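You operate a simulated robot arm through the tools that you are given. There is no shell and no other tool. Be economical: measure what you need, move in short steps, check, and stop when the job is done.

You run a simulated two-armed robot. Do the job below in one go: nothing can be reset, and whatever is moved stays where it is left.

TASK
Flour the dough on the green board, then roll its ridges flat.
Fine: hand brush from the flour tub; board held steady with the other hand, or the roller drags it; roller back in its stand. Set down upright: wooden hand brush, red roller. A coat counts when it lies all over at full strength: go over it till it gets no stronger. What is to be rubbed or washed off counts as gone when no trace of it is left.

The check looks at the end state, three seconds after you hand in, the way a careful person would. Anything else that was tipped, shoved, dropped, spilled or broken makes it a failure.

THE ROBOT
Two 7-joint arms with two-finger grippers on one trunk, on a base that drives. Base frame: it is fixed to the floor where the robot stands at the start and does not move with it; the origin is under the middle of the robot, x ahead of it, y to its left, z up; the surface under the hand at the start is at about z = 0.8. Units: m, rad, N and s.
The left shoulder is at the start at [0.071, 0.175, 1.101], the right one opposite. With the tool pointing down near the work surface each hand reaches from about 0.28 to 0.88 m from the robot's upright axis, wherever it stands, measured 20 degrees to its own side. Places, roughly: bare steel table [0.7, 0.4, 0.8]; paper roll [0.5, 1.25, 0.25]. Payload 2.94 kg a hand.
The TCP of each hand is the grasp point between the finger pads, 0.03 m short of the fingertips. In the tool frame z runs along the fingers and y along their closing line. The gripper opens to 0.138 m. The gripper's body begins 0.109 m behind the TCP.
Orientation is told as [roll, pitch, yaw] about the base's x, y, z axes, in that order, counted from this pose: with the fingers straight down and closing along the base's y, the tool's x points along the base's -x, its y along +y and its z along -z.

THE INTERFACE
- The arms move only by the tool drive_tool. It takes "left_deltas", "right_deltas" or both (then of equal length, played together; a hand with none holds still); each is a list of rows, each an object of numbers (a shift or turn left out is 0, a gripper value left out holds the last): "tx", "ty", "tz": the shift along the base's x, y, z in mm; "rx", "ry", "rz": the turn, a rotation vector about the base's x, y, z in rad; "hand": the finger opening in mm, from 0 to 138. In form: [{"tx": .., "ty": .., "tz": .., "rx": .., "ry": .., "rz": .., "hand": ..}, ...]. A call has 1 to 20 rows; each row is the pose to reach, as a shift and turn from the pose commanded when the call began. Each row takes 0.2 s and may step no farther than 0.05 m and 0.15 rad from the row before; otherwise, or with a gripper value out of range, the whole call is refused. Where a pose cannot be reached the arm comes as near as it can. A force on the tool above 60 N (or 10 N above the force at the start of the call, whichever is more), or a blocked arm, ends the call early, and 0.2 s more pass. The fingers move at their own pace and stop on an object; they squeeze with about 25 N. The grip force told is the motor's: it shows also when the fingers shut on nothing. Time passes only in rows, and 0.2 s behind the last, so rows that repeat a pose let the fingers close. It gives the time, the measured TCP pose, the force on the tool (base axes), the opening and the grip force at its end, in the units of the frame above (readings bear some noise), with the torque about the TCP (base axes, N m) and any sound that the robot's microphone picked up, and new pictures: "views" is both (left out), scene, wrist or none (wrist: the cameras of the hands that moved).
- Cameras (640 x 400 px; columns grow to the right, rows downward): "scene" is now at [0.1358, 0.0415, 1.554]; the picture's right is [0.60, -0.80, 0.00], its down [-0.72, -0.54, -0.43] and it looks along [0.35, 0.26, -0.90] (base axes); focal length 226 px, centre (320, 200). "left" rides on the left gripper at [0.071, -0.019, -0.146] in its tool frame; the picture's right is [0.26, 0.97, 0.00], its down [-0.85, 0.23, -0.48] and it looks along [-0.46, 0.12, 0.88] (tool axes); focal length 280 px, centre (320, 200). "right" rides on the right gripper at [0.071, 0.019, -0.146] in its tool frame; the picture's right is [-0.26, 0.97, 0.00], its down [-0.85, -0.23, -0.48] and it looks along [-0.46, -0.12, 0.88] (tool axes); focal length 280 px, centre (320, 200).
- lift_body(by): slides the trunk up (or, below 0, down) by that many m; the arms and the scene camera ride with it, the base frame stays. It gives what a move gives, with no picture.
- base_move(legs): drives the robot by 1 to 6 legs, each [ahead, turn to the left] in m and rad, along the robot's own axes; the way and the turn of a leg run together, so that a leg with both is an arc; at most 1.5 m and 3.142 rad a leg. The arms and the cameras ride along, it lands a little off, and it stops where it bumps. It gives what a move gives, and a new picture of the scene camera.
- pan_tilt(pan, tilt): turns the head with the scene camera to pan (to the left, within 2.094 rad either way) and tilt (down, from -0.506 to 1.204), counted from straight ahead of the robot. It gives what a move gives, and a new picture of the scene camera.
- probe_pixels(camera, pixels): for up to 12 pixels [column, row] of the newest picture of that camera ("zoom" is the newest enlarged one), the place [x, y, z] in the base frame of the surface seen there, good to about 0.002 m, but the place of the scene camera against the robot may be out by one fixed shift of up to 0.012 m in any direction. The clock stands still meanwhile.
- enlarge(camera, box): a new picture of the part [left, top, right, bottom] of that camera's present view, enlarged. The clock stands still meanwhile.
- close_job(): hands the job in; it is judged then, once.

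Keep the steps short. Do not move on a guess: measure, check each grasp and each placing, and mend mistakes. In all there are 80 turns and 260 pictures (those below and enlarged ones count). Leave the grippers open and the arms clear of the work at the hand-in unless told otherwise, and finish with a single line.

The tools are called after "Emit:" as name(argument=value, ...) on one line, values as JSON. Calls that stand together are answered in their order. drive_tool: Moves the arms, as the interface text tells. Its arguments: {"type":"object","properties":{"left_deltas":{"type":"array","items":{"type":"object","properties":{"tx":{"type":"number"},"ty":{"type":"number"},"tz":{"type":"number"},"rx":{"type":"number"},"ry":{"type":"number"},"rz":{"type":"number"},"hand":{"type":"number"}}}},"right_deltas":{"type":"array","items":{"type":"object","properties":{"tx":{"type":"number"},"ty":{"type":"number"},"tz":{"type":"number"},"rx":{"type":"number"},"ry":{"type":"number"},"rz":{"type":"number"},"hand":{"type":"number"}}}},"views":{"type":"string","enum":["both","scene","wrist","none"]}},"required":[]} The other tools are called the same way: lift_body (by) slides the trunk up or down; base_move (legs) drives the base; pan_tilt (pan, tilt) turns the head that bears the scene camera; probe_pixels (camera, pixels) gives the place of the surface under pixels of a picture; enlarge (camera, box) takes an enlarged picture of a part of a camera's view; close_job () hands the job in.

At the start:

```text
time_s: 0.0
left_tool_pos: [0.3523, 0.4983, 1.2114]
left_tcp_rot: [0.001, 0.0, 0.0]
left_contact_force: [-0.8, 0.0, 0.8]
left_ft_torque: [0.01, -0.01, 0.0]
left_width: 0.138
left_finger_force: 0.0
right_tool_pos: [0.5846, 0.0738, 1.1639]
right_tcp_rot: [-0.001, 0.002, 0.0]
right_contact_force: [0.6, 0.0, 0.3]
right_ft_torque: [-0.01, 0.01, 0.01]
right_width: 0.1381
right_finger_force: 0.1
trunk travel left (down, up): [-0.275, 0.459]
robot x, y, heading: [0.0038, 0.0023, -0.003]
head pan, tilt: [0.646, 1.121]
```

scene: 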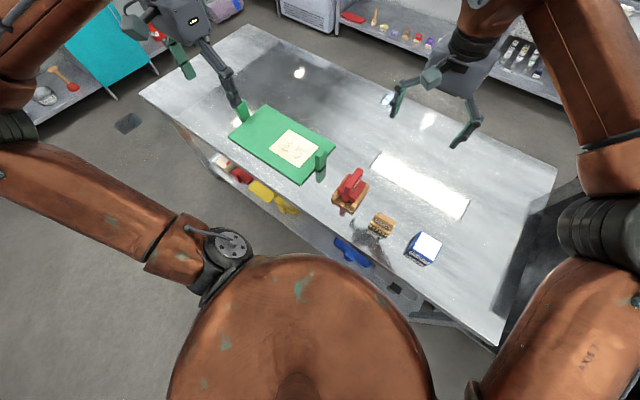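
right: 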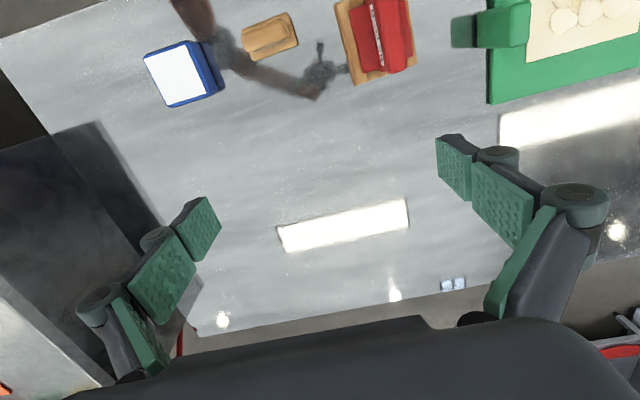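
left: 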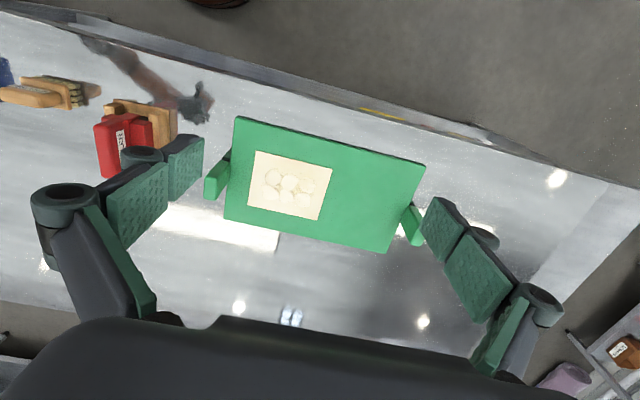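

I see a green board with handles and dough, a red roller in a wooden stand, a wooden brush and a blue-and-white tub. I'll enlarge the scene first to look closer.

Emit:
enlarge(camera="scene", box=[220, 90, 460, 280])

Emit:
enlarge(camera="right", box=[120, 0, 640, 130])

Emit:
enlarge(camera="left", box=[0, 40, 440, 260])

```text
2.11 times, centred on (340, 185) of scene
```

zoom: 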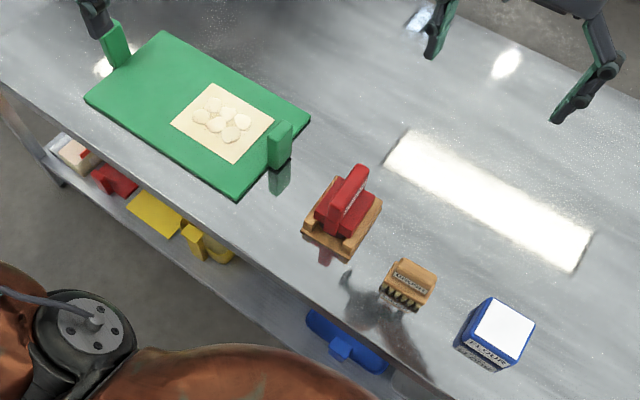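

```text
1.23 times, centred on (380, 65) of right
```

zoom: 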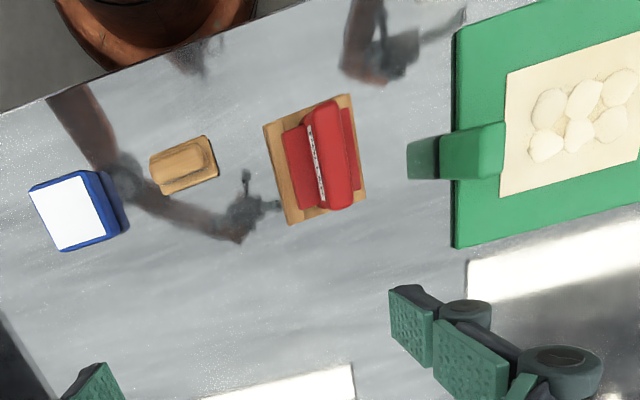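

```text
1.45 times, centred on (220, 150) of left
```

zoom: 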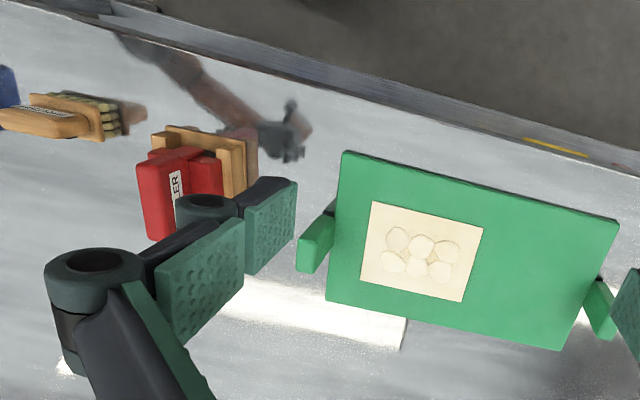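

I'll measure the items using the wrist cameras, which have no fixed shift: tub, brush and roller from the right one, board from the left one.

Emit:
probe_pixels(camera="right", pixels=[[148, 56], [192, 42], [206, 92], [166, 106], [180, 72], [245, 28], [290, 14], [297, 43], [250, 57], [272, 35], [225, 90], [320, 100]])

Emit:
probe_pixels(camera="left", pixels=[[238, 119], [424, 165], [387, 251], [226, 217], [256, 152], [331, 167], [319, 220], [247, 204], [290, 184], [213, 182], [413, 225], [300, 200]])

Emit:
enlarge(camera="right", box=[130, 0, 430, 120])

```text
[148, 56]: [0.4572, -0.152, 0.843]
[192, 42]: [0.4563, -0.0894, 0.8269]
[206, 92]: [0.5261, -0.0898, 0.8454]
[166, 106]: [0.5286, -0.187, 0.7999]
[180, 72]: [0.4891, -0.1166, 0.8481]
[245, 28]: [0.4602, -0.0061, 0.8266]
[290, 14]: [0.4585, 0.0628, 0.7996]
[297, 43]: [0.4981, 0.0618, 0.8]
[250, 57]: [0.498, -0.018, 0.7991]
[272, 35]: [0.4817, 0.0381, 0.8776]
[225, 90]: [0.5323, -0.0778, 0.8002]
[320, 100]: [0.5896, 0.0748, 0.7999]
```

```text
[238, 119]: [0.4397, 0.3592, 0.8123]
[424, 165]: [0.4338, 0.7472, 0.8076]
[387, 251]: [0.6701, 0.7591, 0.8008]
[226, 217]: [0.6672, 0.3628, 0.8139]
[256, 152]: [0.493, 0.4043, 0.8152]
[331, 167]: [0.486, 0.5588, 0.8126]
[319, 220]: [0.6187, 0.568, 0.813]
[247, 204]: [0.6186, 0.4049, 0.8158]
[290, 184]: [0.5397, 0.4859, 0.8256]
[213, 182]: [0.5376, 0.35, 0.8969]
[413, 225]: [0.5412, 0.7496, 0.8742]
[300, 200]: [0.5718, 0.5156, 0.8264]
```

```text
2.13 times, centred on (280, 60) of right
```

zoom: 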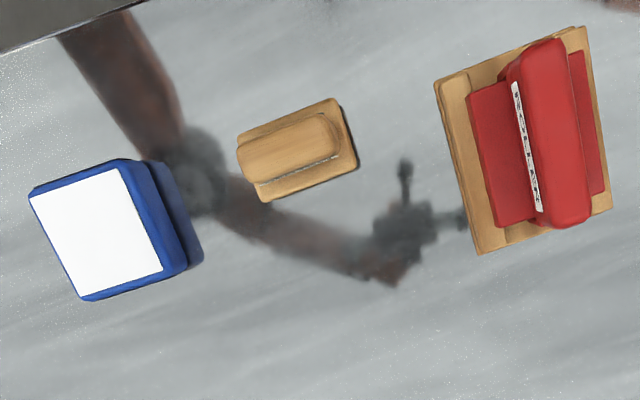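

Now finer measurements in the zoomed picture: brush, roller and tub edges.

Emit:
probe_pixels(camera="zoom", pixels=[[245, 150], [330, 122], [337, 152], [262, 180], [240, 155], [334, 101], [355, 163], [268, 198], [290, 150], [45, 210], [150, 260], [100, 230]])

Emit:
probe_pixels(camera="zoom", pixels=[[515, 70], [555, 45], [588, 215], [548, 222], [555, 130], [525, 150], [480, 150], [590, 120], [438, 88], [480, 250], [610, 205], [575, 32]])

Emit:
enlarge(camera="scene", box=[320, 160, 450, 270])

```text
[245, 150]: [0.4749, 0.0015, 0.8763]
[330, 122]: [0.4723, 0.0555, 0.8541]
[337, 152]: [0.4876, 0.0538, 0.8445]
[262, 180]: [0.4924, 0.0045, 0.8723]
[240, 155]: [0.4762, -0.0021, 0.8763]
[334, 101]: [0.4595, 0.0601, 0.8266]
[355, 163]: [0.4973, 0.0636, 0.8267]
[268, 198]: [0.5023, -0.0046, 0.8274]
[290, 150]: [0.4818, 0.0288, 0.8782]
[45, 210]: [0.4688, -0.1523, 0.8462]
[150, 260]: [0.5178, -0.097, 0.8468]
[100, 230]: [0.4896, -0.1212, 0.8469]
```

```text
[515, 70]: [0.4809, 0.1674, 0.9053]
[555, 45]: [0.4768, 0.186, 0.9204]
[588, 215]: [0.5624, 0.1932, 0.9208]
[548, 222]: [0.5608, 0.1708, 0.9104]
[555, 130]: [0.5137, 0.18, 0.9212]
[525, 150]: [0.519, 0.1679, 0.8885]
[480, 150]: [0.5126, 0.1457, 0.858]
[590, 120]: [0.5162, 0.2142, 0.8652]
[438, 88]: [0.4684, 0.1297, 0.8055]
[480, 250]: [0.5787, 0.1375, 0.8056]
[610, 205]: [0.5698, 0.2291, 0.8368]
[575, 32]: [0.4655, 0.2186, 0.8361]
```

```text
3.64 times, centred on (385, 215) of scene
```

zoom: 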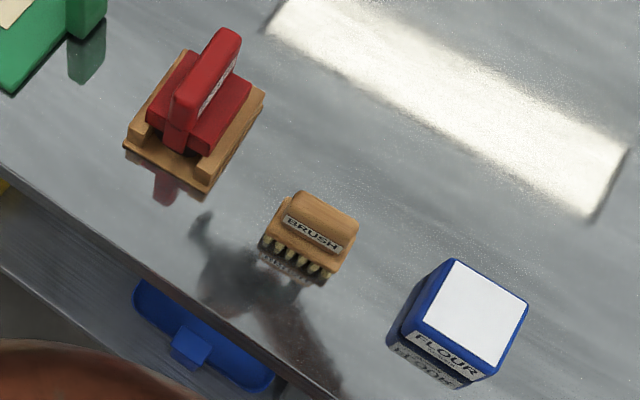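

The left hand can brush and roll, since brush, tub, roller and dough are all within its reach. The right hand can hold the right-hand board handle. I'll measure that handle and the dough edges.

Emit:
enlarge(camera="right", box=[440, 0, 640, 125])

Emit:
enlarge(camera="left", box=[190, 100, 350, 200])

```text
3.20 times, centred on (540, 62) of right
```

zoom: 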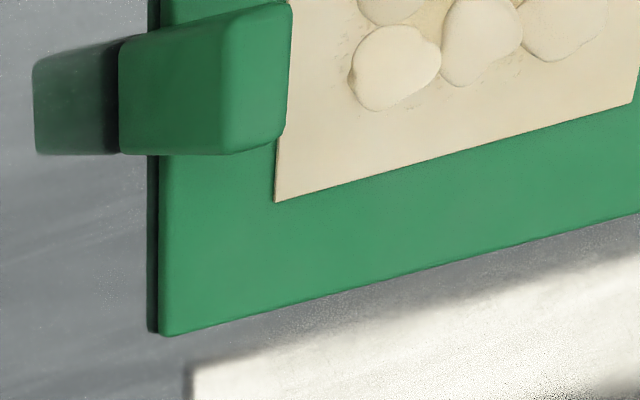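

```text
4.00 times, centred on (270, 150) of left
```

zoom: 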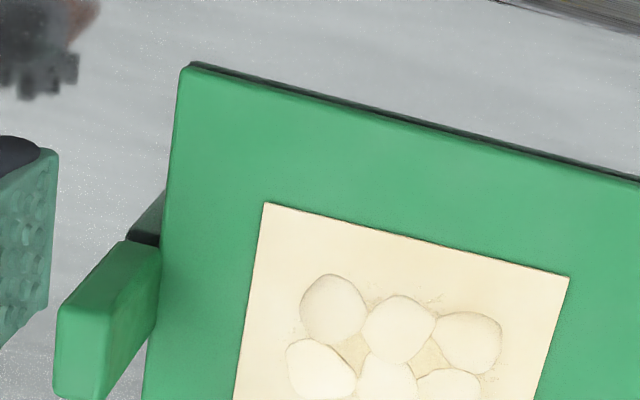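

Next I probe the handle post in the newest zoomed left picture, and a few post and dough points in the right one.

Emit:
probe_pixels(camera="zoom", pixels=[[120, 250], [155, 255], [65, 315], [100, 315], [60, 380], [95, 390], [125, 330], [150, 270], [265, 205], [566, 278], [190, 70], [330, 310]])

Emit:
probe_pixels(camera="right", pixels=[[480, 30], [500, 30], [515, 8], [527, 8], [513, 45], [524, 42], [479, 46], [530, 60], [628, 35], [560, 20], [490, 100]])

```text
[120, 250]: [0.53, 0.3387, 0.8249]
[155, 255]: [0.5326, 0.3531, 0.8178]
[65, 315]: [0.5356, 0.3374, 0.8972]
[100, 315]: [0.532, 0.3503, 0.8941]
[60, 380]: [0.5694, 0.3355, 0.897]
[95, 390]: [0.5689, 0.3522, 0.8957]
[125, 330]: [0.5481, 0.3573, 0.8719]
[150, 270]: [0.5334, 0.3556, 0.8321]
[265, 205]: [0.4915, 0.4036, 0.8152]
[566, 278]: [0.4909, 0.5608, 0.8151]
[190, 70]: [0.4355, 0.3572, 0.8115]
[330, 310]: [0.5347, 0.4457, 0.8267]
```

```text
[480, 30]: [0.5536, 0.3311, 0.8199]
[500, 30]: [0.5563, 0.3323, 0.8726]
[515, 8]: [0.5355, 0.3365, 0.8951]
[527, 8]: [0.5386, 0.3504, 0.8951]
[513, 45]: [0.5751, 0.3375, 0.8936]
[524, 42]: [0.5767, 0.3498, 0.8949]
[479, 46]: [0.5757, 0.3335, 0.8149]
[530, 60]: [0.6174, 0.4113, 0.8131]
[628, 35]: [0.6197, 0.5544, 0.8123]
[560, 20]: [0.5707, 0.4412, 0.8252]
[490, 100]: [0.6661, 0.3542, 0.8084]
```

I have the sizes:

| Item | x | y | z |
|---|---|---|---|
| Brush | centre 0.480 | centre 0.029 | handle top 0.878 |
| Tub | centre about 0.49 | centre about -0.12 | top 0.847 |
| Post | 0.530–0.577 | 0.331–0.357 | top 0.897 |
| Dough | 0.490–0.619 | 0.404–0.561 | ridge tops 0.826 |

First the right hand moves aside. The left goes above the brush, yawed -90° so its fingers close along x.

Emit:
drive_tool(left_deltas=[{"tx": 12, "ty": -43, "tz": -13, "rz": -0.143}, {"tx": 23, "ty": -85, "tz": -26, "rz": -0.286}, {"tx": 35, "ty": -128, "tz": -39, "rz": -0.428}, {"tx": 47, "ty": -171, "tz": -52, "rz": -0.571}, {"tx": 58, "ty": -213, "tz": -65, "rz": -0.714}, {"tx": 70, "ty": -256, "tz": -78, "rz": -0.857}, {"tx": 81, "ty": -298, "tz": -91, "rz": -1.0}, {"tx": 93, "ty": -341, "tz": -104, "rz": -1.142}, {"tx": 105, "ty": -384, "tz": -117, "rz": -1.285}, {"tx": 116, "ty": -426, "tz": -130, "rz": -1.428}, {"tx": 128, "ty": -469, "tz": -143, "rz": -1.571}, {"tx": 128, "ty": -469, "tz": -143, "rz": -1.571}], right_deltas=[{"ty": -40}, {"ty": -80}, {"ty": -120}, {"ty": -160}, {"ty": -200}, {"ty": -240}, {"ty": -280}, {"ty": -320}, {"ty": -360}, {"ty": -400}, {"ty": -430}, {"ty": -430}], views="both")

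```text
time_s: 2.6
left_tool_pos: [0.4877, 0.16, 1.118]
left_tcp_rot: [-0.001, -0.001, -1.535]
left_contact_force: [0.6, -0.5, -0.3]
left_ft_torque: [0.01, 0.01, 0.01]
left_width: 0.1378
left_finger_force: 0.1
left hand out of reach, approached as far as the arm can: row 9, 10, 11, 12
right_tool_pos: [0.5849, -0.3549, 1.1618]
right_tcp_rot: [0.002, 0.002, -0.001]
right_contact_force: [-0.2, 0.8, 0.2]
right_ft_torque: [0.0, 0.02, -0.02]
right_width: 0.138
right_finger_force: 0.0
trunk travel left (down, up): [-0.275, 0.459]
robot x, y, heading: [0.003, -0.0002, 0.002]
head pan, tilt: [0.646, 1.121]
```

scene: 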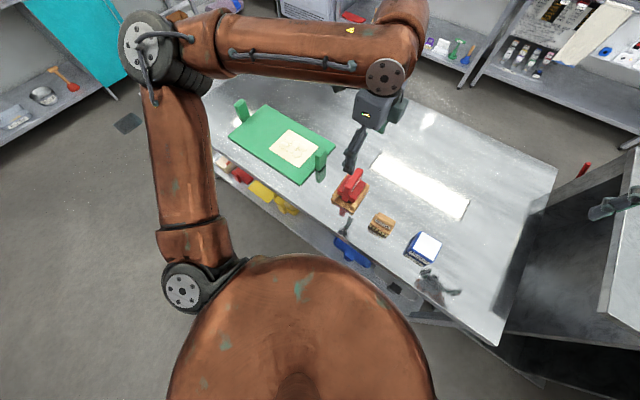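
right: 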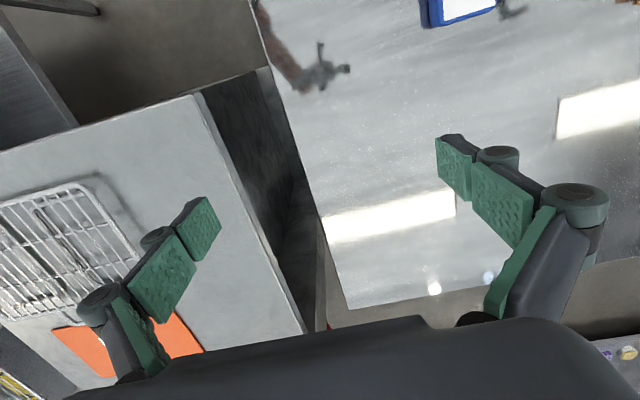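
left: 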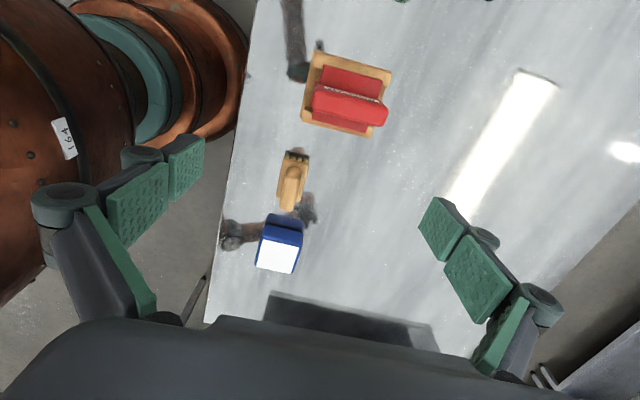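

The left arm stopped at y = 0.16, since crossing that far with this wrist turn is out of its reach. Turning the base to the right would bring brush and tub to its own side. I'll first measure what stands to the right at (560,260) etc. before swinging the arms there.

Emit:
probe_pixels(camera="scene", pixels=[[530, 260], [570, 250], [520, 340], [600, 330], [600, 290], [630, 170], [620, 240], [600, 210], [500, 350]])

Emit:
probe_pixels(camera="right", pixels=[[100, 60], [230, 130], [150, 180], [60, 250], [40, 120], [250, 320], [20, 20], [280, 200]])

```text
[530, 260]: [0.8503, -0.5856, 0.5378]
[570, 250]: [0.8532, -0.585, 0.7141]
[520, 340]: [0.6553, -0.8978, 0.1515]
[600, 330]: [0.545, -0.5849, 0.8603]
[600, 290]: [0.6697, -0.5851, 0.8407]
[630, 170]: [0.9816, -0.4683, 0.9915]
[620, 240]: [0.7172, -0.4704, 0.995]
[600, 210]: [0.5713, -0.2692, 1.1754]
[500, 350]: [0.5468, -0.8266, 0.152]
```

```text
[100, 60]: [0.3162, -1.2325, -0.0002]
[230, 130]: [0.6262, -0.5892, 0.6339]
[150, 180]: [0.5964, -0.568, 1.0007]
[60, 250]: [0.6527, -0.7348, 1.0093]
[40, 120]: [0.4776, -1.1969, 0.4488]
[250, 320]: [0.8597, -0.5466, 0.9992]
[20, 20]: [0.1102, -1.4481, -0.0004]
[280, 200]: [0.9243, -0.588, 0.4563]
```

There is a counter on the right, with y below -0.47 and its top at z 1.0. I pull the right hand in and up before turning, and lift the left hand a bit.

Emit:
drive_tool(right_deltas=[{"tx": -35, "ty": 10, "tz": 15}, {"tx": -70, "ty": 20, "tz": 30}, {"tx": -105, "ty": 30, "tz": 45}, {"tx": -140, "ty": 40, "tz": 60}, {"tx": -175, "ty": 40, "tz": 75}, {"tx": -200, "ty": 40, "tz": 90}], views="none")

Emit:
base_move(legs=[[0, -0.6]])

```text
time_s: 4.0
left_tool_pos: [0.4849, 0.1609, 1.1172]
left_tcp_rot: [0.002, 0.0, -1.532]
left_contact_force: [0.1, 0.4, -0.8]
left_ft_torque: [-0.01, -0.02, 0.0]
left_width: 0.1381
left_finger_force: 0.0
right_tool_pos: [0.3835, -0.3158, 1.2524]
right_tcp_rot: [0.0, 0.0, 0.0]
right_contact_force: [-0.6, 0.1, -0.4]
right_ft_torque: [-0.01, 0.02, 0.02]
right_width: 0.138
right_finger_force: 0.1
trunk travel left (down, up): [-0.275, 0.459]
robot x, y, heading: [-0.0014, -0.0024, -0.001]
head pan, tilt: [0.646, 1.121]
```

```text
time_s: 6.0
left_tool_pos: [0.4925, -0.1413, 1.1177]
left_tcp_rot: [0.0, 0.001, -2.131]
left_contact_force: [-0.3, 0.6, -0.1]
left_ft_torque: [0.03, -0.04, -0.05]
left_width: 0.138
left_finger_force: 0.2
right_tool_pos: [0.1393, -0.4771, 1.2537]
right_tcp_rot: [0.002, 0.001, -0.598]
right_contact_force: [0.4, 0.2, 0.6]
right_ft_torque: [0.0, -0.03, -0.02]
right_width: 0.138
right_finger_force: 0.1
trunk travel left (down, up): [-0.275, 0.459]
robot x, y, heading: [-0.0012, 0.0001, -0.604]
head pan, tilt: [0.646, 1.121]
```

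scene: 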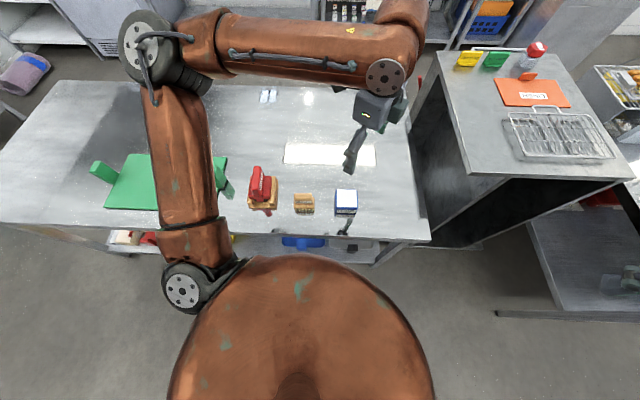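

Now I move the left hand to above the brush at (0.480, 0.029) and turn it to yaw -1.571.

Emit:
drive_tool(left_deltas=[{"tx": -3, "ty": 43, "tz": -15, "rz": 0.14}, {"tx": -6, "ty": 85, "tz": -30, "rz": 0.28}, {"tx": -10, "ty": 128, "tz": -45, "rz": 0.42}, {"tx": -12, "ty": 170, "tz": -60, "rz": 0.56, "hand": 80}, {"tx": -12, "ty": 170, "tz": -90, "rz": 0.56, "hand": 80}, {"tx": -12, "ty": 170, "tz": -130, "rz": 0.56, "hand": 80}, {"tx": -12, "ty": 170, "tz": -130, "rz": 0.56, "hand": 80}], views="both")

```text
time_s: 7.6
left_tool_pos: [0.4798, 0.0282, 0.9872]
left_tcp_rot: [0.002, 0.0, -1.57]
left_contact_force: [0.6, 0.2, 1.4]
left_ft_torque: [-0.01, 0.02, 0.03]
left_width: 0.08
left_finger_force: 0.1
right_tool_pos: [0.1396, -0.4785, 1.2539]
right_tcp_rot: [0.001, 0.001, -0.598]
right_contact_force: [-0.2, -0.3, 0.2]
right_ft_torque: [0.01, 0.0, -0.01]
right_width: 0.1378
right_finger_force: 0.0
trunk travel left (down, up): [-0.275, 0.459]
robot x, y, heading: [0.0007, 0.0024, -0.597]
head pan, tilt: [0.646, 1.121]
```

scene: 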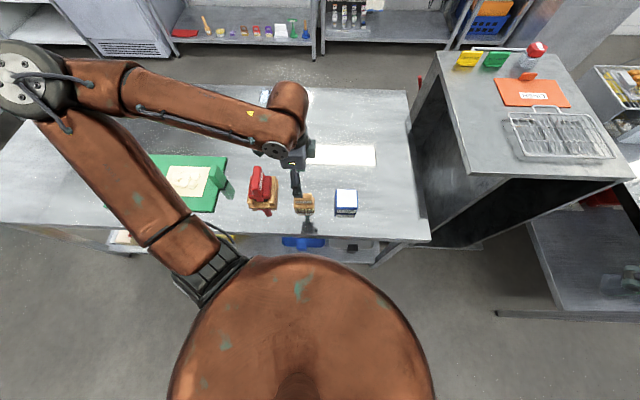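
left: 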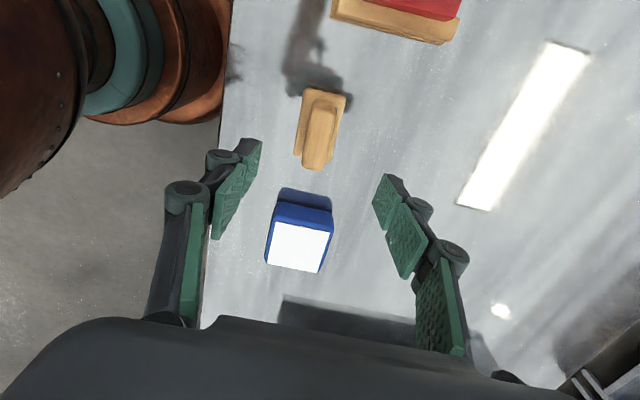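

I check the brush handle and tub positions from this closer view.

Emit:
probe_pixels(camera="left", pixels=[[312, 105], [335, 106], [310, 125], [328, 130], [303, 160], [325, 165], [320, 130], [270, 228], [332, 235], [318, 270], [267, 264], [298, 250]])

Emit:
enlarge(camera="left", box=[220, 70, 400, 280])

```text
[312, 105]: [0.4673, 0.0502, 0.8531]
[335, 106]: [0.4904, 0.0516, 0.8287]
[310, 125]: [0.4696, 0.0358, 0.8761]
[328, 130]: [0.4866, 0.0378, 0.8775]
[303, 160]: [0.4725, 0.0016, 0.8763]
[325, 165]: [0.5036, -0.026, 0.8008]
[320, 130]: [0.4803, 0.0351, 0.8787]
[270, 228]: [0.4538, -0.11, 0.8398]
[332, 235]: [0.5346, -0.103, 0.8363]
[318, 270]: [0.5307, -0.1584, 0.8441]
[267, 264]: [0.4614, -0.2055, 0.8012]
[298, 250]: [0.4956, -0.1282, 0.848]
```

```text
1.90 times, centred on (310, 175) of left
```

zoom: 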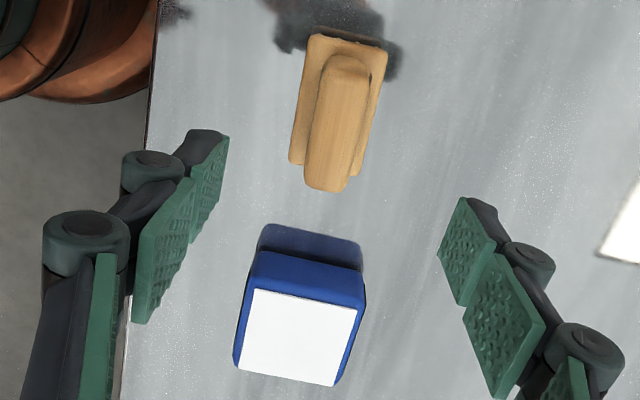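

The brush handle is centred under the hand. I go down to z 0.864 and close on it, and probe the tub corners in the zoom first.

Emit:
probe_pixels(camera="zoom", pixels=[[256, 292], [354, 312], [335, 382], [240, 365], [262, 255], [360, 275], [300, 335], [237, 355], [345, 378]])

Emit:
drive_tool(left_deltas=[{"tz": -40}, {"tz": -80}, {"tz": -110}, {"tz": -123}, {"tz": -123, "hand": 0}, {"tz": -123, "hand": 0}, {"tz": -123, "hand": 0}, {"tz": -123, "hand": 0}, {"tz": -123, "hand": 0}], views="wrist")

```text
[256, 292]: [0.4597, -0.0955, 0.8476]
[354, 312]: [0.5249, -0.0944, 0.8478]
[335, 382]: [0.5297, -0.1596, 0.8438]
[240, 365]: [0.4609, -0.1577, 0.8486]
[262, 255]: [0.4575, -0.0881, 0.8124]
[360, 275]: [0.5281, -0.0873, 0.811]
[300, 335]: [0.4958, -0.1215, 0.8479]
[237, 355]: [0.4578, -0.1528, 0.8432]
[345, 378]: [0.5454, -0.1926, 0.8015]
```

```text
time_s: 9.6
left_tool_pos: [0.4897, 0.0242, 0.9236]
left_tcp_rot: [-0.002, 0.0, -1.572]
left_contact_force: [0.1, 1.0, 0.1]
left_ft_torque: [0.02, -0.01, -0.01]
left_width: 0.0
left_finger_force: 24.8
left hand out of reach, approached as far as the arm can: row 1, 2, 3, 4, 5, 6, 7, 8, 9
right_tool_pos: [0.1391, -0.4783, 1.2534]
right_tcp_rot: [0.0, 0.002, -0.6]
right_contact_force: [-0.5, 0.3, 0.0]
right_ft_torque: [-0.01, -0.02, 0.04]
right_width: 0.1379
right_finger_force: 0.0
trunk travel left (down, up): [-0.275, 0.459]
robot x, y, heading: [0.0004, -0.0011, -0.599]
head pan, tilt: [0.646, 1.121]
```

left: 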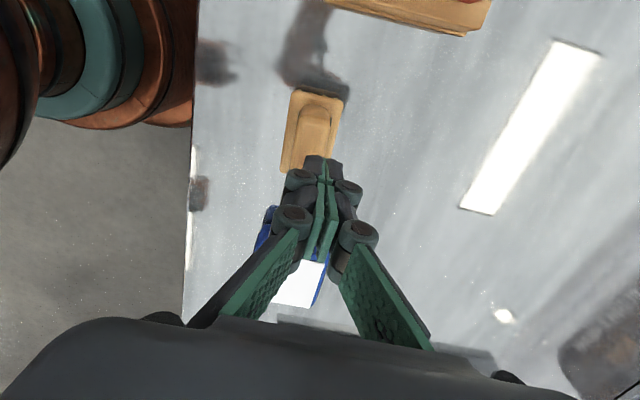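

The arm stopped at z 0.924 because it is folded too tightly, and the fingers closed on air above the brush. I open, go up, and raise the trunk to give the arm more room.

Emit:
drive_tool(left_deltas=[{"tz": 20, "hand": 0}, {"tz": 60, "hand": 60}, {"tz": 60, "hand": 80}, {"tz": 60, "hand": 80}], views="none")

Emit:
lift_body(by=0.15)

```text
time_s: 10.6
left_tool_pos: [0.4888, 0.0244, 0.985]
left_tcp_rot: [-0.001, 0.0, -1.572]
left_contact_force: [0.0, 0.0, -0.9]
left_ft_torque: [-0.03, -0.01, -0.01]
left_width: 0.068
left_finger_force: 0.1
right_tool_pos: [0.1384, -0.4779, 1.2537]
right_tcp_rot: [-0.001, 0.0, -0.6]
right_contact_force: [-0.9, 0.0, -0.9]
right_ft_torque: [0.0, -0.02, 0.01]
right_width: 0.138
right_finger_force: 0.0
trunk travel left (down, up): [-0.275, 0.459]
robot x, y, heading: [0.0017, 0.0005, -0.597]
head pan, tilt: [0.646, 1.121]
```

```text
time_s: 12.4
left_tool_pos: [0.4898, 0.0244, 1.1336]
left_tcp_rot: [-0.001, -0.001, -1.572]
left_contact_force: [-0.1, -0.4, 1.0]
left_ft_torque: [0.01, -0.02, 0.0]
left_width: 0.0799
left_finger_force: 0.0
right_tool_pos: [0.14, -0.4776, 1.4024]
right_tcp_rot: [0.0, 0.001, -0.599]
right_contact_force: [0.1, -0.3, -0.5]
right_ft_torque: [0.03, 0.05, -0.01]
right_width: 0.1379
right_finger_force: 0.0
trunk travel left (down, up): [-0.425, 0.309]
robot x, y, heading: [0.002, -0.0003, -0.598]
head pan, tilt: [0.646, 1.121]
```

I try going down again with the fingers open: (0.480, 0.028), z 0.864.

Emit:
drive_tool(left_deltas=[{"tx": -10, "ty": 4, "tz": -45}, {"tx": -10, "ty": 4, "tz": -90}, {"tx": -10, "ty": 4, "tz": -135}, {"tx": -10, "ty": 4, "tz": -180}, {"tx": -10, "ty": 4, "tz": -225}, {"tx": -10, "ty": 4, "tz": -255}, {"tx": -10, "ty": 4, "tz": -270}, {"tx": -10, "ty": 4, "tz": -270}], views="wrist")

```text
time_s: 14.2
left_tool_pos: [0.4786, 0.0336, 0.8695]
left_tcp_rot: [0.0, -0.003, -1.571]
left_contact_force: [0.3, -0.1, -0.3]
left_ft_torque: [-0.03, -0.03, 0.0]
left_width: 0.0798
left_finger_force: 0.0
left hand out of reach, approached as far as the arm can: row 7, 8
right_tool_pos: [0.1409, -0.478, 1.4038]
right_tcp_rot: [0.0, 0.002, -0.596]
right_contact_force: [0.2, -0.4, -0.3]
right_ft_torque: [0.0, 0.02, -0.03]
right_width: 0.1381
right_finger_force: 0.1
trunk travel left (down, up): [-0.425, 0.309]
robot x, y, heading: [0.0018, 0.0034, -0.603]
head pan, tilt: [0.646, 1.121]
```

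left: 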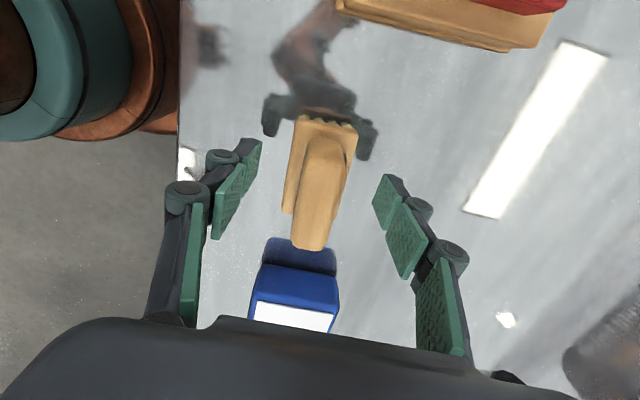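

z is 0.870 and the fingertips are at 0.84, which is already well on the handle (0.827–0.878). I close here.

Emit:
drive_tool(left_deltas=[{"hand": 50}, {"hand": 0}, {"hand": 0}, {"hand": 0}, {"hand": 0}, {"hand": 0}], views="wrist")

```text
time_s: 15.6
left_tool_pos: [0.4787, 0.0321, 0.8696]
left_tcp_rot: [-0.001, -0.001, -1.57]
left_contact_force: [0.1, -0.2, 1.3]
left_ft_torque: [-0.08, 0.03, -0.03]
left_width: 0.0233
left_finger_force: 24.7
right_tool_pos: [0.1398, -0.477, 1.4034]
right_tcp_rot: [0.0, 0.0, -0.598]
right_contact_force: [-0.4, 0.3, -0.4]
right_ft_torque: [0.02, -0.01, -0.01]
right_width: 0.1379
right_finger_force: 0.0
trunk travel left (down, up): [-0.425, 0.309]
robot x, y, heading: [0.0005, -0.0031, -0.603]
head pan, tilt: [0.646, 1.121]
```

left: 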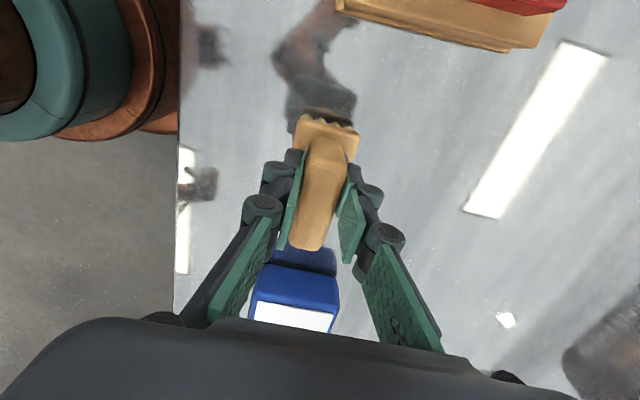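

The brush is gripped, with an opening of 23 mm. I lift it and move it above the tub centre (0.493, -0.126), keeping the bristles well clear.

Emit:
drive_tool(left_deltas=[{"tz": 40}, {"tz": 80}, {"tz": 110}, {"tx": 4, "ty": -40, "tz": 120}, {"tx": 8, "ty": -80, "tz": 120}, {"tx": 11, "ty": -120, "tz": 120}, {"tx": 14, "ty": -155, "tz": 120}, {"tx": 14, "ty": -155, "tz": 90}, {"tx": 14, "ty": -155, "tz": 90}], views="both")

```text
time_s: 17.6
left_tool_pos: [0.4928, -0.0715, 0.9904]
left_tcp_rot: [0.002, -0.002, -1.571]
left_contact_force: [0.0, 0.0, 0.2]
left_ft_torque: [0.02, 0.01, -0.03]
left_width: 0.0
left_finger_force: 24.4
left hand out of reach, approached as far as the arm can: row 6, 7, 8, 9
right_tool_pos: [0.1385, -0.4785, 1.4042]
right_tcp_rot: [0.002, -0.001, -0.599]
right_contact_force: [-0.4, -1.0, -0.3]
right_ft_torque: [-0.02, -0.05, 0.01]
right_width: 0.1379
right_finger_force: 0.1
trunk travel left (down, up): [-0.425, 0.309]
robot x, y, heading: [-0.0004, 0.0, -0.6]
head pan, tilt: [0.646, 1.121]
```

scene: 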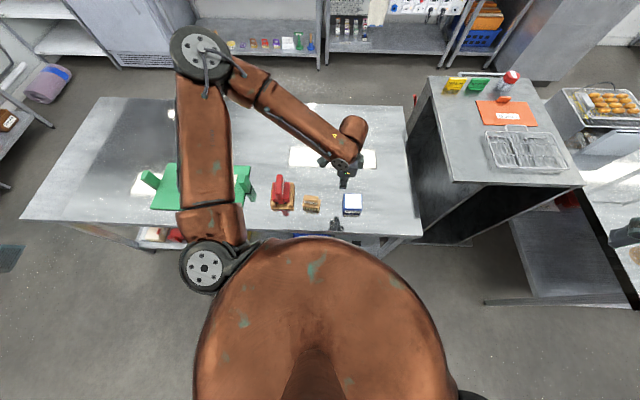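
left: 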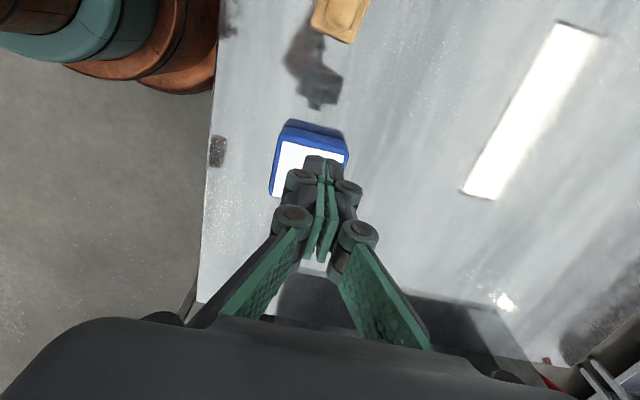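

The fingers are at 0: the brush slipped out and still seems to be near its place, at pixel (340,15) in the left view. The tub is also out of reach with this wrist yaw. I check the brush before going on.

Emit:
enlarge(camera="scene", box=[250, 160, 380, 240])

Emit:
enlarge(camera="left", box=[240, 0, 400, 100])

Emit:
probe_pixels(camera="left", pixels=[[312, 25], [350, 42], [365, 5], [345, 8], [325, 30], [342, 32]])

```text
4.92 times, centred on (315, 200) of scene
```

zoom: 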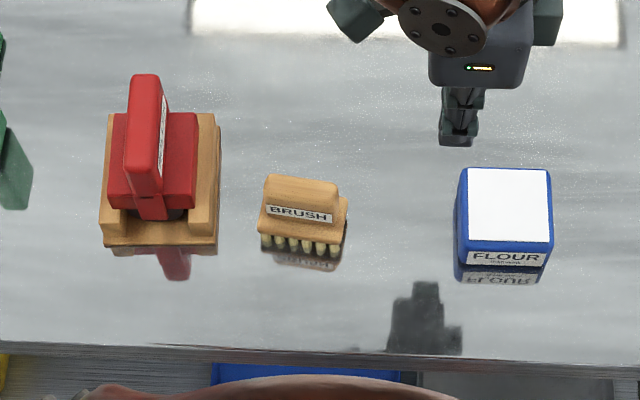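

```text
4.00 times, centred on (320, 50) of left
```

zoom: 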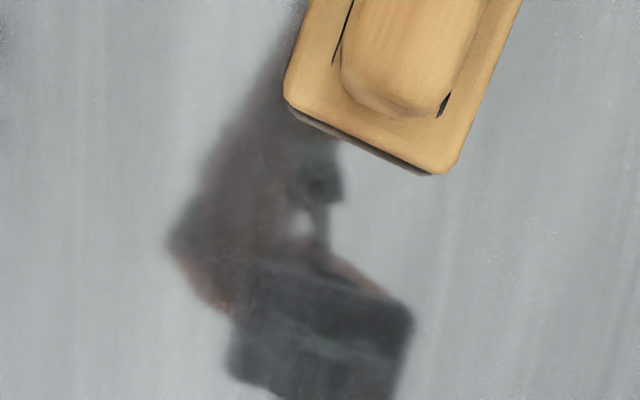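

```text
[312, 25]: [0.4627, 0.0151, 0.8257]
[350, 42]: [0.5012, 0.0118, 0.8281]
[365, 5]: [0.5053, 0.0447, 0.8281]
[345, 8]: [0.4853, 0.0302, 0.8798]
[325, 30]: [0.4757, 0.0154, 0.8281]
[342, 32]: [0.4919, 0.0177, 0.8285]
```

The brush stands upright but slid about 16 mm toward +y. The negative wrist yaw is awkward for this arm, so I'll use yaw +90° with the base facing straight. I open the left hand, raise it, and turn the base back.

Emit:
drive_tool(left_deltas=[{"tz": 40, "hand": 40}, {"tz": 80, "hand": 80}, {"tz": 120, "hand": 80}, {"tz": 160, "hand": 80}], views="none")

Emit:
base_move(legs=[[0, 0.6]])

```text
time_s: 18.6
left_tool_pos: [0.4929, -0.0717, 1.1524]
left_tcp_rot: [0.0, -0.001, -1.572]
left_contact_force: [-0.4, 0.4, 0.1]
left_ft_torque: [0.0, -0.02, -0.02]
left_width: 0.0803
left_finger_force: 0.4
right_tool_pos: [0.1388, -0.4777, 1.404]
right_tcp_rot: [0.001, 0.001, -0.596]
right_contact_force: [0.0, -0.1, 1.8]
right_ft_torque: [-0.04, -0.05, -0.07]
right_width: 0.1382
right_finger_force: 0.0
trunk travel left (down, up): [-0.425, 0.309]
robot x, y, heading: [0.0017, 0.0002, -0.594]
head pan, tilt: [0.646, 1.121]
```

```text
time_s: 20.6
left_tool_pos: [0.4485, 0.2194, 1.1511]
left_tcp_rot: [0.0, 0.0, -0.972]
left_contact_force: [0.0, 1.1, -0.9]
left_ft_torque: [-0.01, 0.03, 0.03]
left_width: 0.0803
left_finger_force: 0.0
right_tool_pos: [0.3834, -0.3162, 1.4043]
right_tcp_rot: [0.0, 0.001, 0.001]
right_contact_force: [0.2, 0.0, 0.2]
right_ft_torque: [-0.01, 0.07, -0.01]
right_width: 0.1379
right_finger_force: 0.1
trunk travel left (down, up): [-0.425, 0.309]
robot x, y, heading: [-0.0014, -0.0027, -0.003]
head pan, tilt: [0.646, 1.121]
```

scene: 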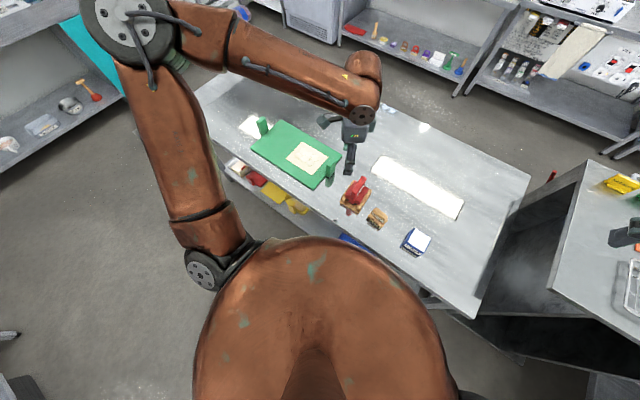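

I turn the left hand by +2.54 rad to yaw +1.57 while moving over the brush at about (0.484, 0.046).

Emit:
drive_tool(left_deltas=[{"rz": 0.149}, {"rz": 0.298}, {"rz": 0.447}, {"rz": 0.596}, {"rz": 0.745}, {"tx": 3, "ty": -13, "rz": 0.894}, {"tx": 6, "ty": -26, "rz": 1.043}, {"tx": 9, "ty": -39, "rz": 1.192}, {"tx": 12, "ty": -52, "rz": 1.341}, {"tx": 15, "ty": -65, "rz": 1.49}, {"tx": 18, "ty": -78, "rz": 1.639}, {"tx": 21, "ty": -95, "rz": 1.788}, {"tx": 24, "ty": -112, "rz": 1.937}, {"tx": 27, "ty": -130, "rz": 2.086}, {"tx": 30, "ty": -145, "rz": 2.235}, {"tx": 33, "ty": -160, "rz": 2.384}, {"tx": 35, "ty": -173, "rz": 2.533}, {"tx": 35, "ty": -173, "tz": -40, "rz": 2.543}, {"tx": 35, "ty": -173, "tz": -80, "rz": 2.543}, {"tx": 35, "ty": -173, "tz": -120, "rz": 2.543}], views="both")

```text
time_s: 24.8
left_tool_pos: [0.4031, 0.1435, 1.1202]
left_tcp_rot: [0.0, 0.002, 1.571]
left_contact_force: [-0.2, 0.1, 0.1]
left_ft_torque: [0.04, 0.0, 0.0]
left_width: 0.0802
left_finger_force: 0.2
left hand out of reach, approached as far as the arm can: row 9, 10, 11, 12, 13, 14, 15, 16, 17, 18, 19, 20
right_tool_pos: [0.3825, -0.3171, 1.4036]
right_tcp_rot: [0.003, -0.001, -0.001]
right_contact_force: [0.2, 0.0, -0.7]
right_ft_torque: [0.05, -0.07, 0.0]
right_width: 0.1382
right_finger_force: 0.0
trunk travel left (down, up): [-0.425, 0.309]
robot x, y, heading: [-0.0025, -0.0031, 0.003]
head pan, tilt: [0.646, 1.121]
```

scene: 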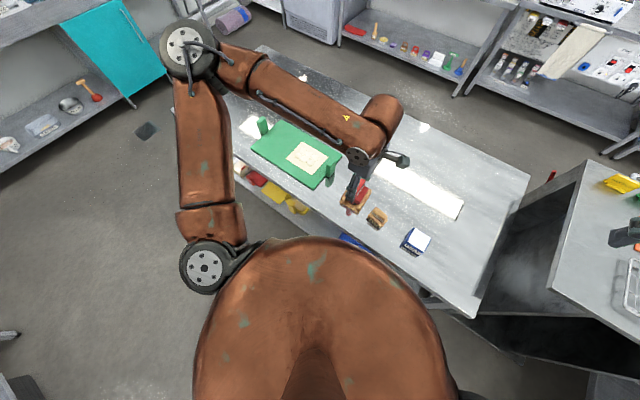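
left: 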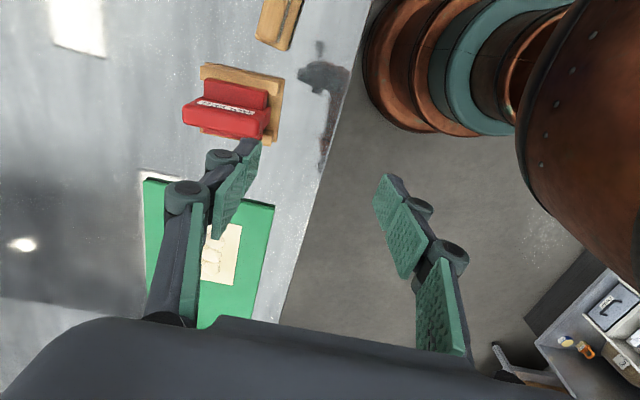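

Neither yaw works from here. A better layout is to move the robot to the left along the table, to about y = 0.33. Then the right hand can use the brush, tub and roller, and the left hand can hold the left post with plain yaw 0. I bring the left hand back to yaw 0 and look left with the head to check the way.

Emit:
drive_tool(left_deltas=[{"ty": 15, "tz": 5, "rz": -0.145}, {"ty": 30, "tz": 10, "rz": -0.29}, {"ty": 45, "tz": 15, "rz": -0.435}, {"ty": 60, "tz": 20, "rz": -0.58}, {"ty": 75, "tz": 25, "rz": -0.725}, {"ty": 90, "tz": 30, "rz": -0.87}, {"ty": 105, "tz": 35, "rz": -1.015}, {"ty": 120, "tz": 40, "rz": -1.16}, {"ty": 135, "tz": 45, "rz": -1.305}, {"ty": 150, "tz": 50, "rz": -1.45}, {"ty": 165, "tz": 55, "rz": -1.571}, {"ty": 165, "tz": 55, "rz": -1.571}], views="none")

Emit:
pan_tilt(pan=1.5, tilt=0.9)

```text
time_s: 27.4
left_tool_pos: [0.406, 0.3082, 1.1729]
left_tcp_rot: [-0.002, 0.0, 0.001]
left_contact_force: [0.2, -0.1, -0.4]
left_ft_torque: [0.03, 0.03, -0.01]
left_width: 0.0799
left_finger_force: 0.2
right_tool_pos: [0.3835, -0.316, 1.4025]
right_tcp_rot: [0.002, 0.001, 0.0]
right_contact_force: [0.7, 0.5, -0.1]
right_ft_torque: [0.04, -0.01, 0.01]
right_width: 0.138
right_finger_force: 0.2
trunk travel left (down, up): [-0.425, 0.309]
robot x, y, heading: [-0.001, -0.0007, 0.001]
head pan, tilt: [0.646, 1.121]
```

```text
time_s: 28.6
left_tool_pos: [0.4064, 0.3073, 1.1722]
left_tcp_rot: [0.0, -0.001, 0.0]
left_contact_force: [-0.9, 0.3, -0.6]
left_ft_torque: [-0.04, 0.01, -0.01]
left_width: 0.0801
left_finger_force: 0.0
right_tool_pos: [0.3844, -0.3161, 1.4034]
right_tcp_rot: [0.0, 0.003, 0.0]
right_contact_force: [0.5, 0.6, 0.1]
right_ft_torque: [0.0, -0.02, -0.01]
right_width: 0.1381
right_finger_force: 0.0
trunk travel left (down, up): [-0.425, 0.309]
robot x, y, heading: [0.0006, 0.0034, -0.004]
head pan, tilt: [1.499, 0.901]
```

scene: 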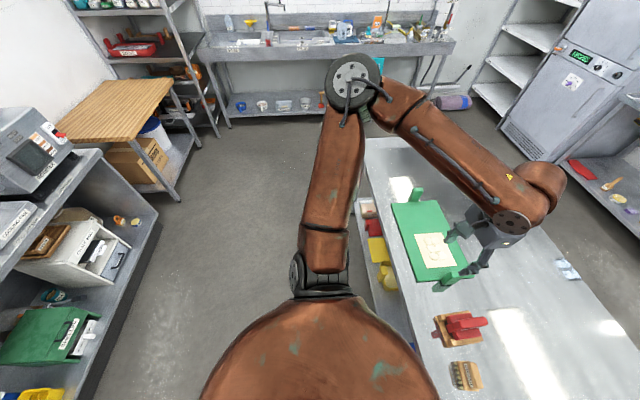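

I measure the aisle: the left elbow, the shelf behind on the left, and the table edge.

Emit:
probe_pixels(camera="scene", pixels=[[352, 85], [325, 170], [155, 220], [100, 160], [75, 120], [180, 190], [365, 230], [395, 350], [190, 260], [60, 60], [160, 195], [400, 190]])

```text
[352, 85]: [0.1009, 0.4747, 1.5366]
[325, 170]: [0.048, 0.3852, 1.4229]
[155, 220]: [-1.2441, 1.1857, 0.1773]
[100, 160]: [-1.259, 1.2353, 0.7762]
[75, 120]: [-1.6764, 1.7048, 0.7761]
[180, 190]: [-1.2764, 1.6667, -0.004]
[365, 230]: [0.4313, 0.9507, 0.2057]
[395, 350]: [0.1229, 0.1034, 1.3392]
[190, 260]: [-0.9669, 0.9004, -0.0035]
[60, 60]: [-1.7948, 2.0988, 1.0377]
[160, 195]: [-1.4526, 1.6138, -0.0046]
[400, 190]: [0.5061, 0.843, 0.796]
```

The aisle is wide, with the shelf at x = -1.25. I turn left, drive 0.34 m along the table and turn back.

Emit:
base_move(legs=[[0, 1.571], [0.34, 0], [0, -1.571]])

Emit:
pan_tilt(pan=-0.1, tilt=1.0)

```text
time_s: 38.5
left_tool_pos: [0.4061, 0.6495, 1.1725]
left_tcp_rot: [0.0, 0.0, 0.0]
left_contact_force: [0.4, 0.0, 0.2]
left_ft_torque: [0.0, 0.04, 0.03]
left_width: 0.0798
left_finger_force: 0.1
right_tool_pos: [0.3832, 0.025, 1.4031]
right_tcp_rot: [0.0, 0.001, 0.001]
right_contact_force: [-0.8, -0.4, 0.0]
right_ft_torque: [0.0, -0.01, -0.03]
right_width: 0.1379
right_finger_force: 0.1
trunk travel left (down, up): [-0.425, 0.309]
robot x, y, heading: [0.0045, 0.3385, -0.001]
head pan, tilt: [1.499, 0.901]
```

scene: 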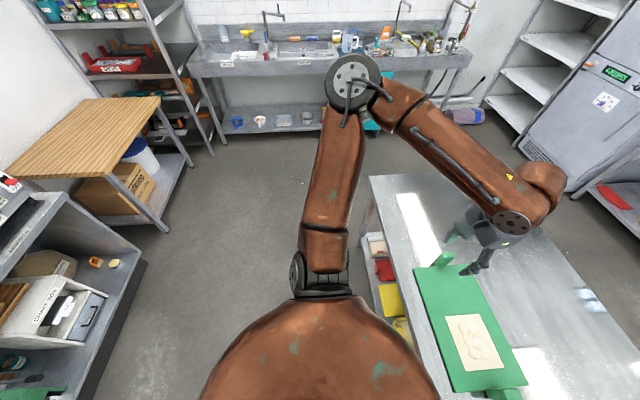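

```text
time_s: 40.1
left_tool_pos: [0.4052, 0.6487, 1.1725]
left_tcp_rot: [0.0, 0.0, 0.0]
left_contact_force: [-0.1, 0.2, -0.4]
left_ft_torque: [-0.03, 0.02, -0.01]
left_width: 0.0801
left_finger_force: 0.0
right_tool_pos: [0.3846, 0.0254, 1.4027]
right_tcp_rot: [0.001, 0.002, 0.0]
right_contact_force: [-0.8, 0.0, -0.3]
right_ft_torque: [0.0, 0.0, -0.01]
right_width: 0.1378
right_finger_force: 0.1
trunk travel left (down, up): [-0.425, 0.309]
robot x, y, heading: [0.0013, 0.3446, -0.001]
head pan, tilt: [-0.099, 1.0]
```

scene: 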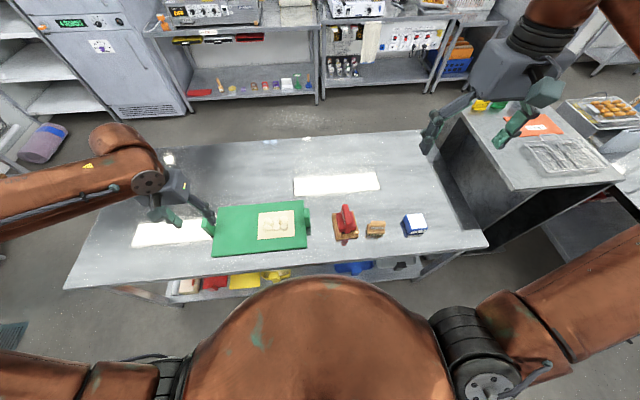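

This layout is good. I lower the trunk back to its start height and bring the right hand above the brush with yaw 0.

Emit:
lift_body(by=-0.15)

Emit:
drive_tool(right_deltas=[{"tx": 25, "ty": 5, "tz": -35}, {"tx": 50, "ty": 10, "tz": -70}, {"tx": 75, "ty": 15, "tz": -105}, {"tx": 98, "ty": 20, "tz": -140}, {"tx": 98, "ty": 20, "tz": -180}, {"tx": 98, "ty": 20, "tz": -220}, {"tx": 98, "ty": 20, "tz": -220}], views="wrist")

```text
time_s: 41.9
left_tool_pos: [0.4058, 0.6486, 1.023]
left_tcp_rot: [0.001, -0.002, -0.001]
left_contact_force: [-0.2, 0.5, -0.1]
left_ft_torque: [0.01, -0.02, -0.05]
left_width: 0.0798
left_finger_force: 0.1
right_tool_pos: [0.3842, 0.0259, 1.2548]
right_tcp_rot: [0.0, -0.002, 0.0]
right_contact_force: [-0.9, 0.9, -0.2]
right_ft_torque: [0.01, 0.0, -0.02]
right_width: 0.1381
right_finger_force: 0.1
trunk travel left (down, up): [-0.275, 0.459]
robot x, y, heading: [0.0017, 0.3421, 0.0]
head pan, tilt: [-0.099, 1.0]
```

```text
time_s: 43.5
left_tool_pos: [0.4066, 0.6502, 1.0224]
left_tcp_rot: [0.0, 0.0, 0.0]
left_contact_force: [-0.4, 0.2, 1.0]
left_ft_torque: [-0.01, -0.01, 0.0]
left_width: 0.0801
left_finger_force: 0.0
right_tool_pos: [0.4832, 0.0461, 1.033]
right_tcp_rot: [0.0, -0.001, 0.001]
right_contact_force: [-0.2, 0.2, -0.3]
right_ft_torque: [0.0, 0.02, 0.0]
right_width: 0.138
right_finger_force: 0.0
trunk travel left (down, up): [-0.275, 0.459]
robot x, y, heading: [0.0018, 0.3405, 0.0]
head pan, tilt: [-0.099, 1.0]
```

right: 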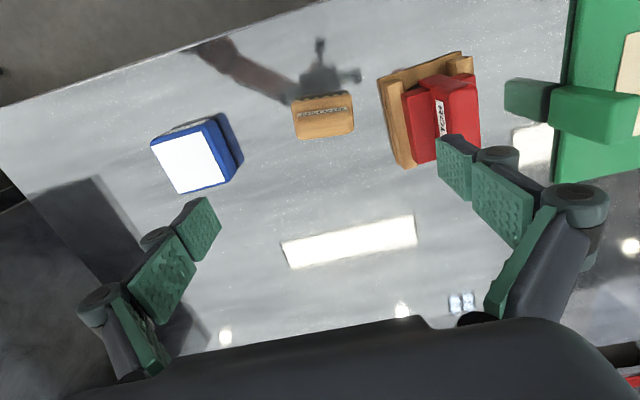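

The right hand is above the brush at yaw 0. I enlarge to see the brush's shape and its present turn.

Emit:
enlarge(camera="right", box=[260, 75, 388, 155])

Emit:
probe_pixels(camera="zoom", pixels=[[190, 105], [430, 90], [440, 150], [190, 185], [165, 130], [460, 100], [470, 260], [185, 310], [320, 130], [200, 140], [425, 120], [320, 230]])

```text
5.00 times, centred on (324, 115) of right
```

zoom: 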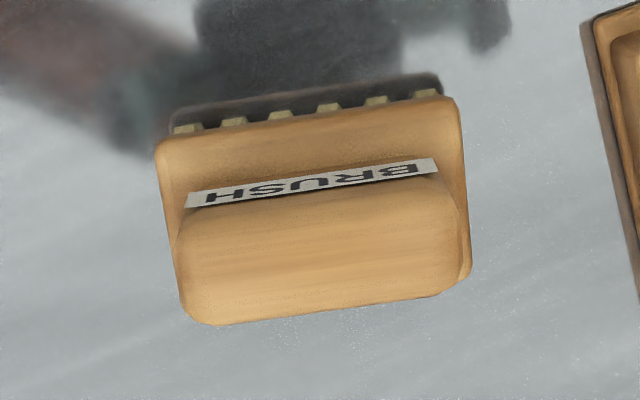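

```text
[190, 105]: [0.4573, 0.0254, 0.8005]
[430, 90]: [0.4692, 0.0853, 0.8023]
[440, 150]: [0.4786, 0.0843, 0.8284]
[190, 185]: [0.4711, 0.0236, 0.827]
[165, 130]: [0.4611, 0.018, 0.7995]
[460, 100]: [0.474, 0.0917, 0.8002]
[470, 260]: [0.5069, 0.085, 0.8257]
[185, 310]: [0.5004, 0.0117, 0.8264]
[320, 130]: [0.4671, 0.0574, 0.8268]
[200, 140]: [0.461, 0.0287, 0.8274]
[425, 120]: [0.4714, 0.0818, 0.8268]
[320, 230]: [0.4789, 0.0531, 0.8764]
```

I get the brush's turn from the handle's label ends and edges.

Emit:
probe_pixels(camera="zoom", pixels=[[195, 200], [430, 167], [200, 225], [430, 192], [215, 315], [440, 283], [180, 260], [458, 230], [200, 270], [440, 240], [160, 165], [455, 125]])

```text
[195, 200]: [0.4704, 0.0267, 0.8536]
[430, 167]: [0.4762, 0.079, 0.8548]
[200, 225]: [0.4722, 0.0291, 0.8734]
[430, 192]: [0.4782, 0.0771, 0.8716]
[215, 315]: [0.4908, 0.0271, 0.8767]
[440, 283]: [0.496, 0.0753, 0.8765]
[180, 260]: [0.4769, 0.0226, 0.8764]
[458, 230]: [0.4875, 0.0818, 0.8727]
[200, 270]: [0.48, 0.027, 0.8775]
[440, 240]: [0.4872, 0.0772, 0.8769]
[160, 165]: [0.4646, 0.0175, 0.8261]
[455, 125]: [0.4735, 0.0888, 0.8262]
```

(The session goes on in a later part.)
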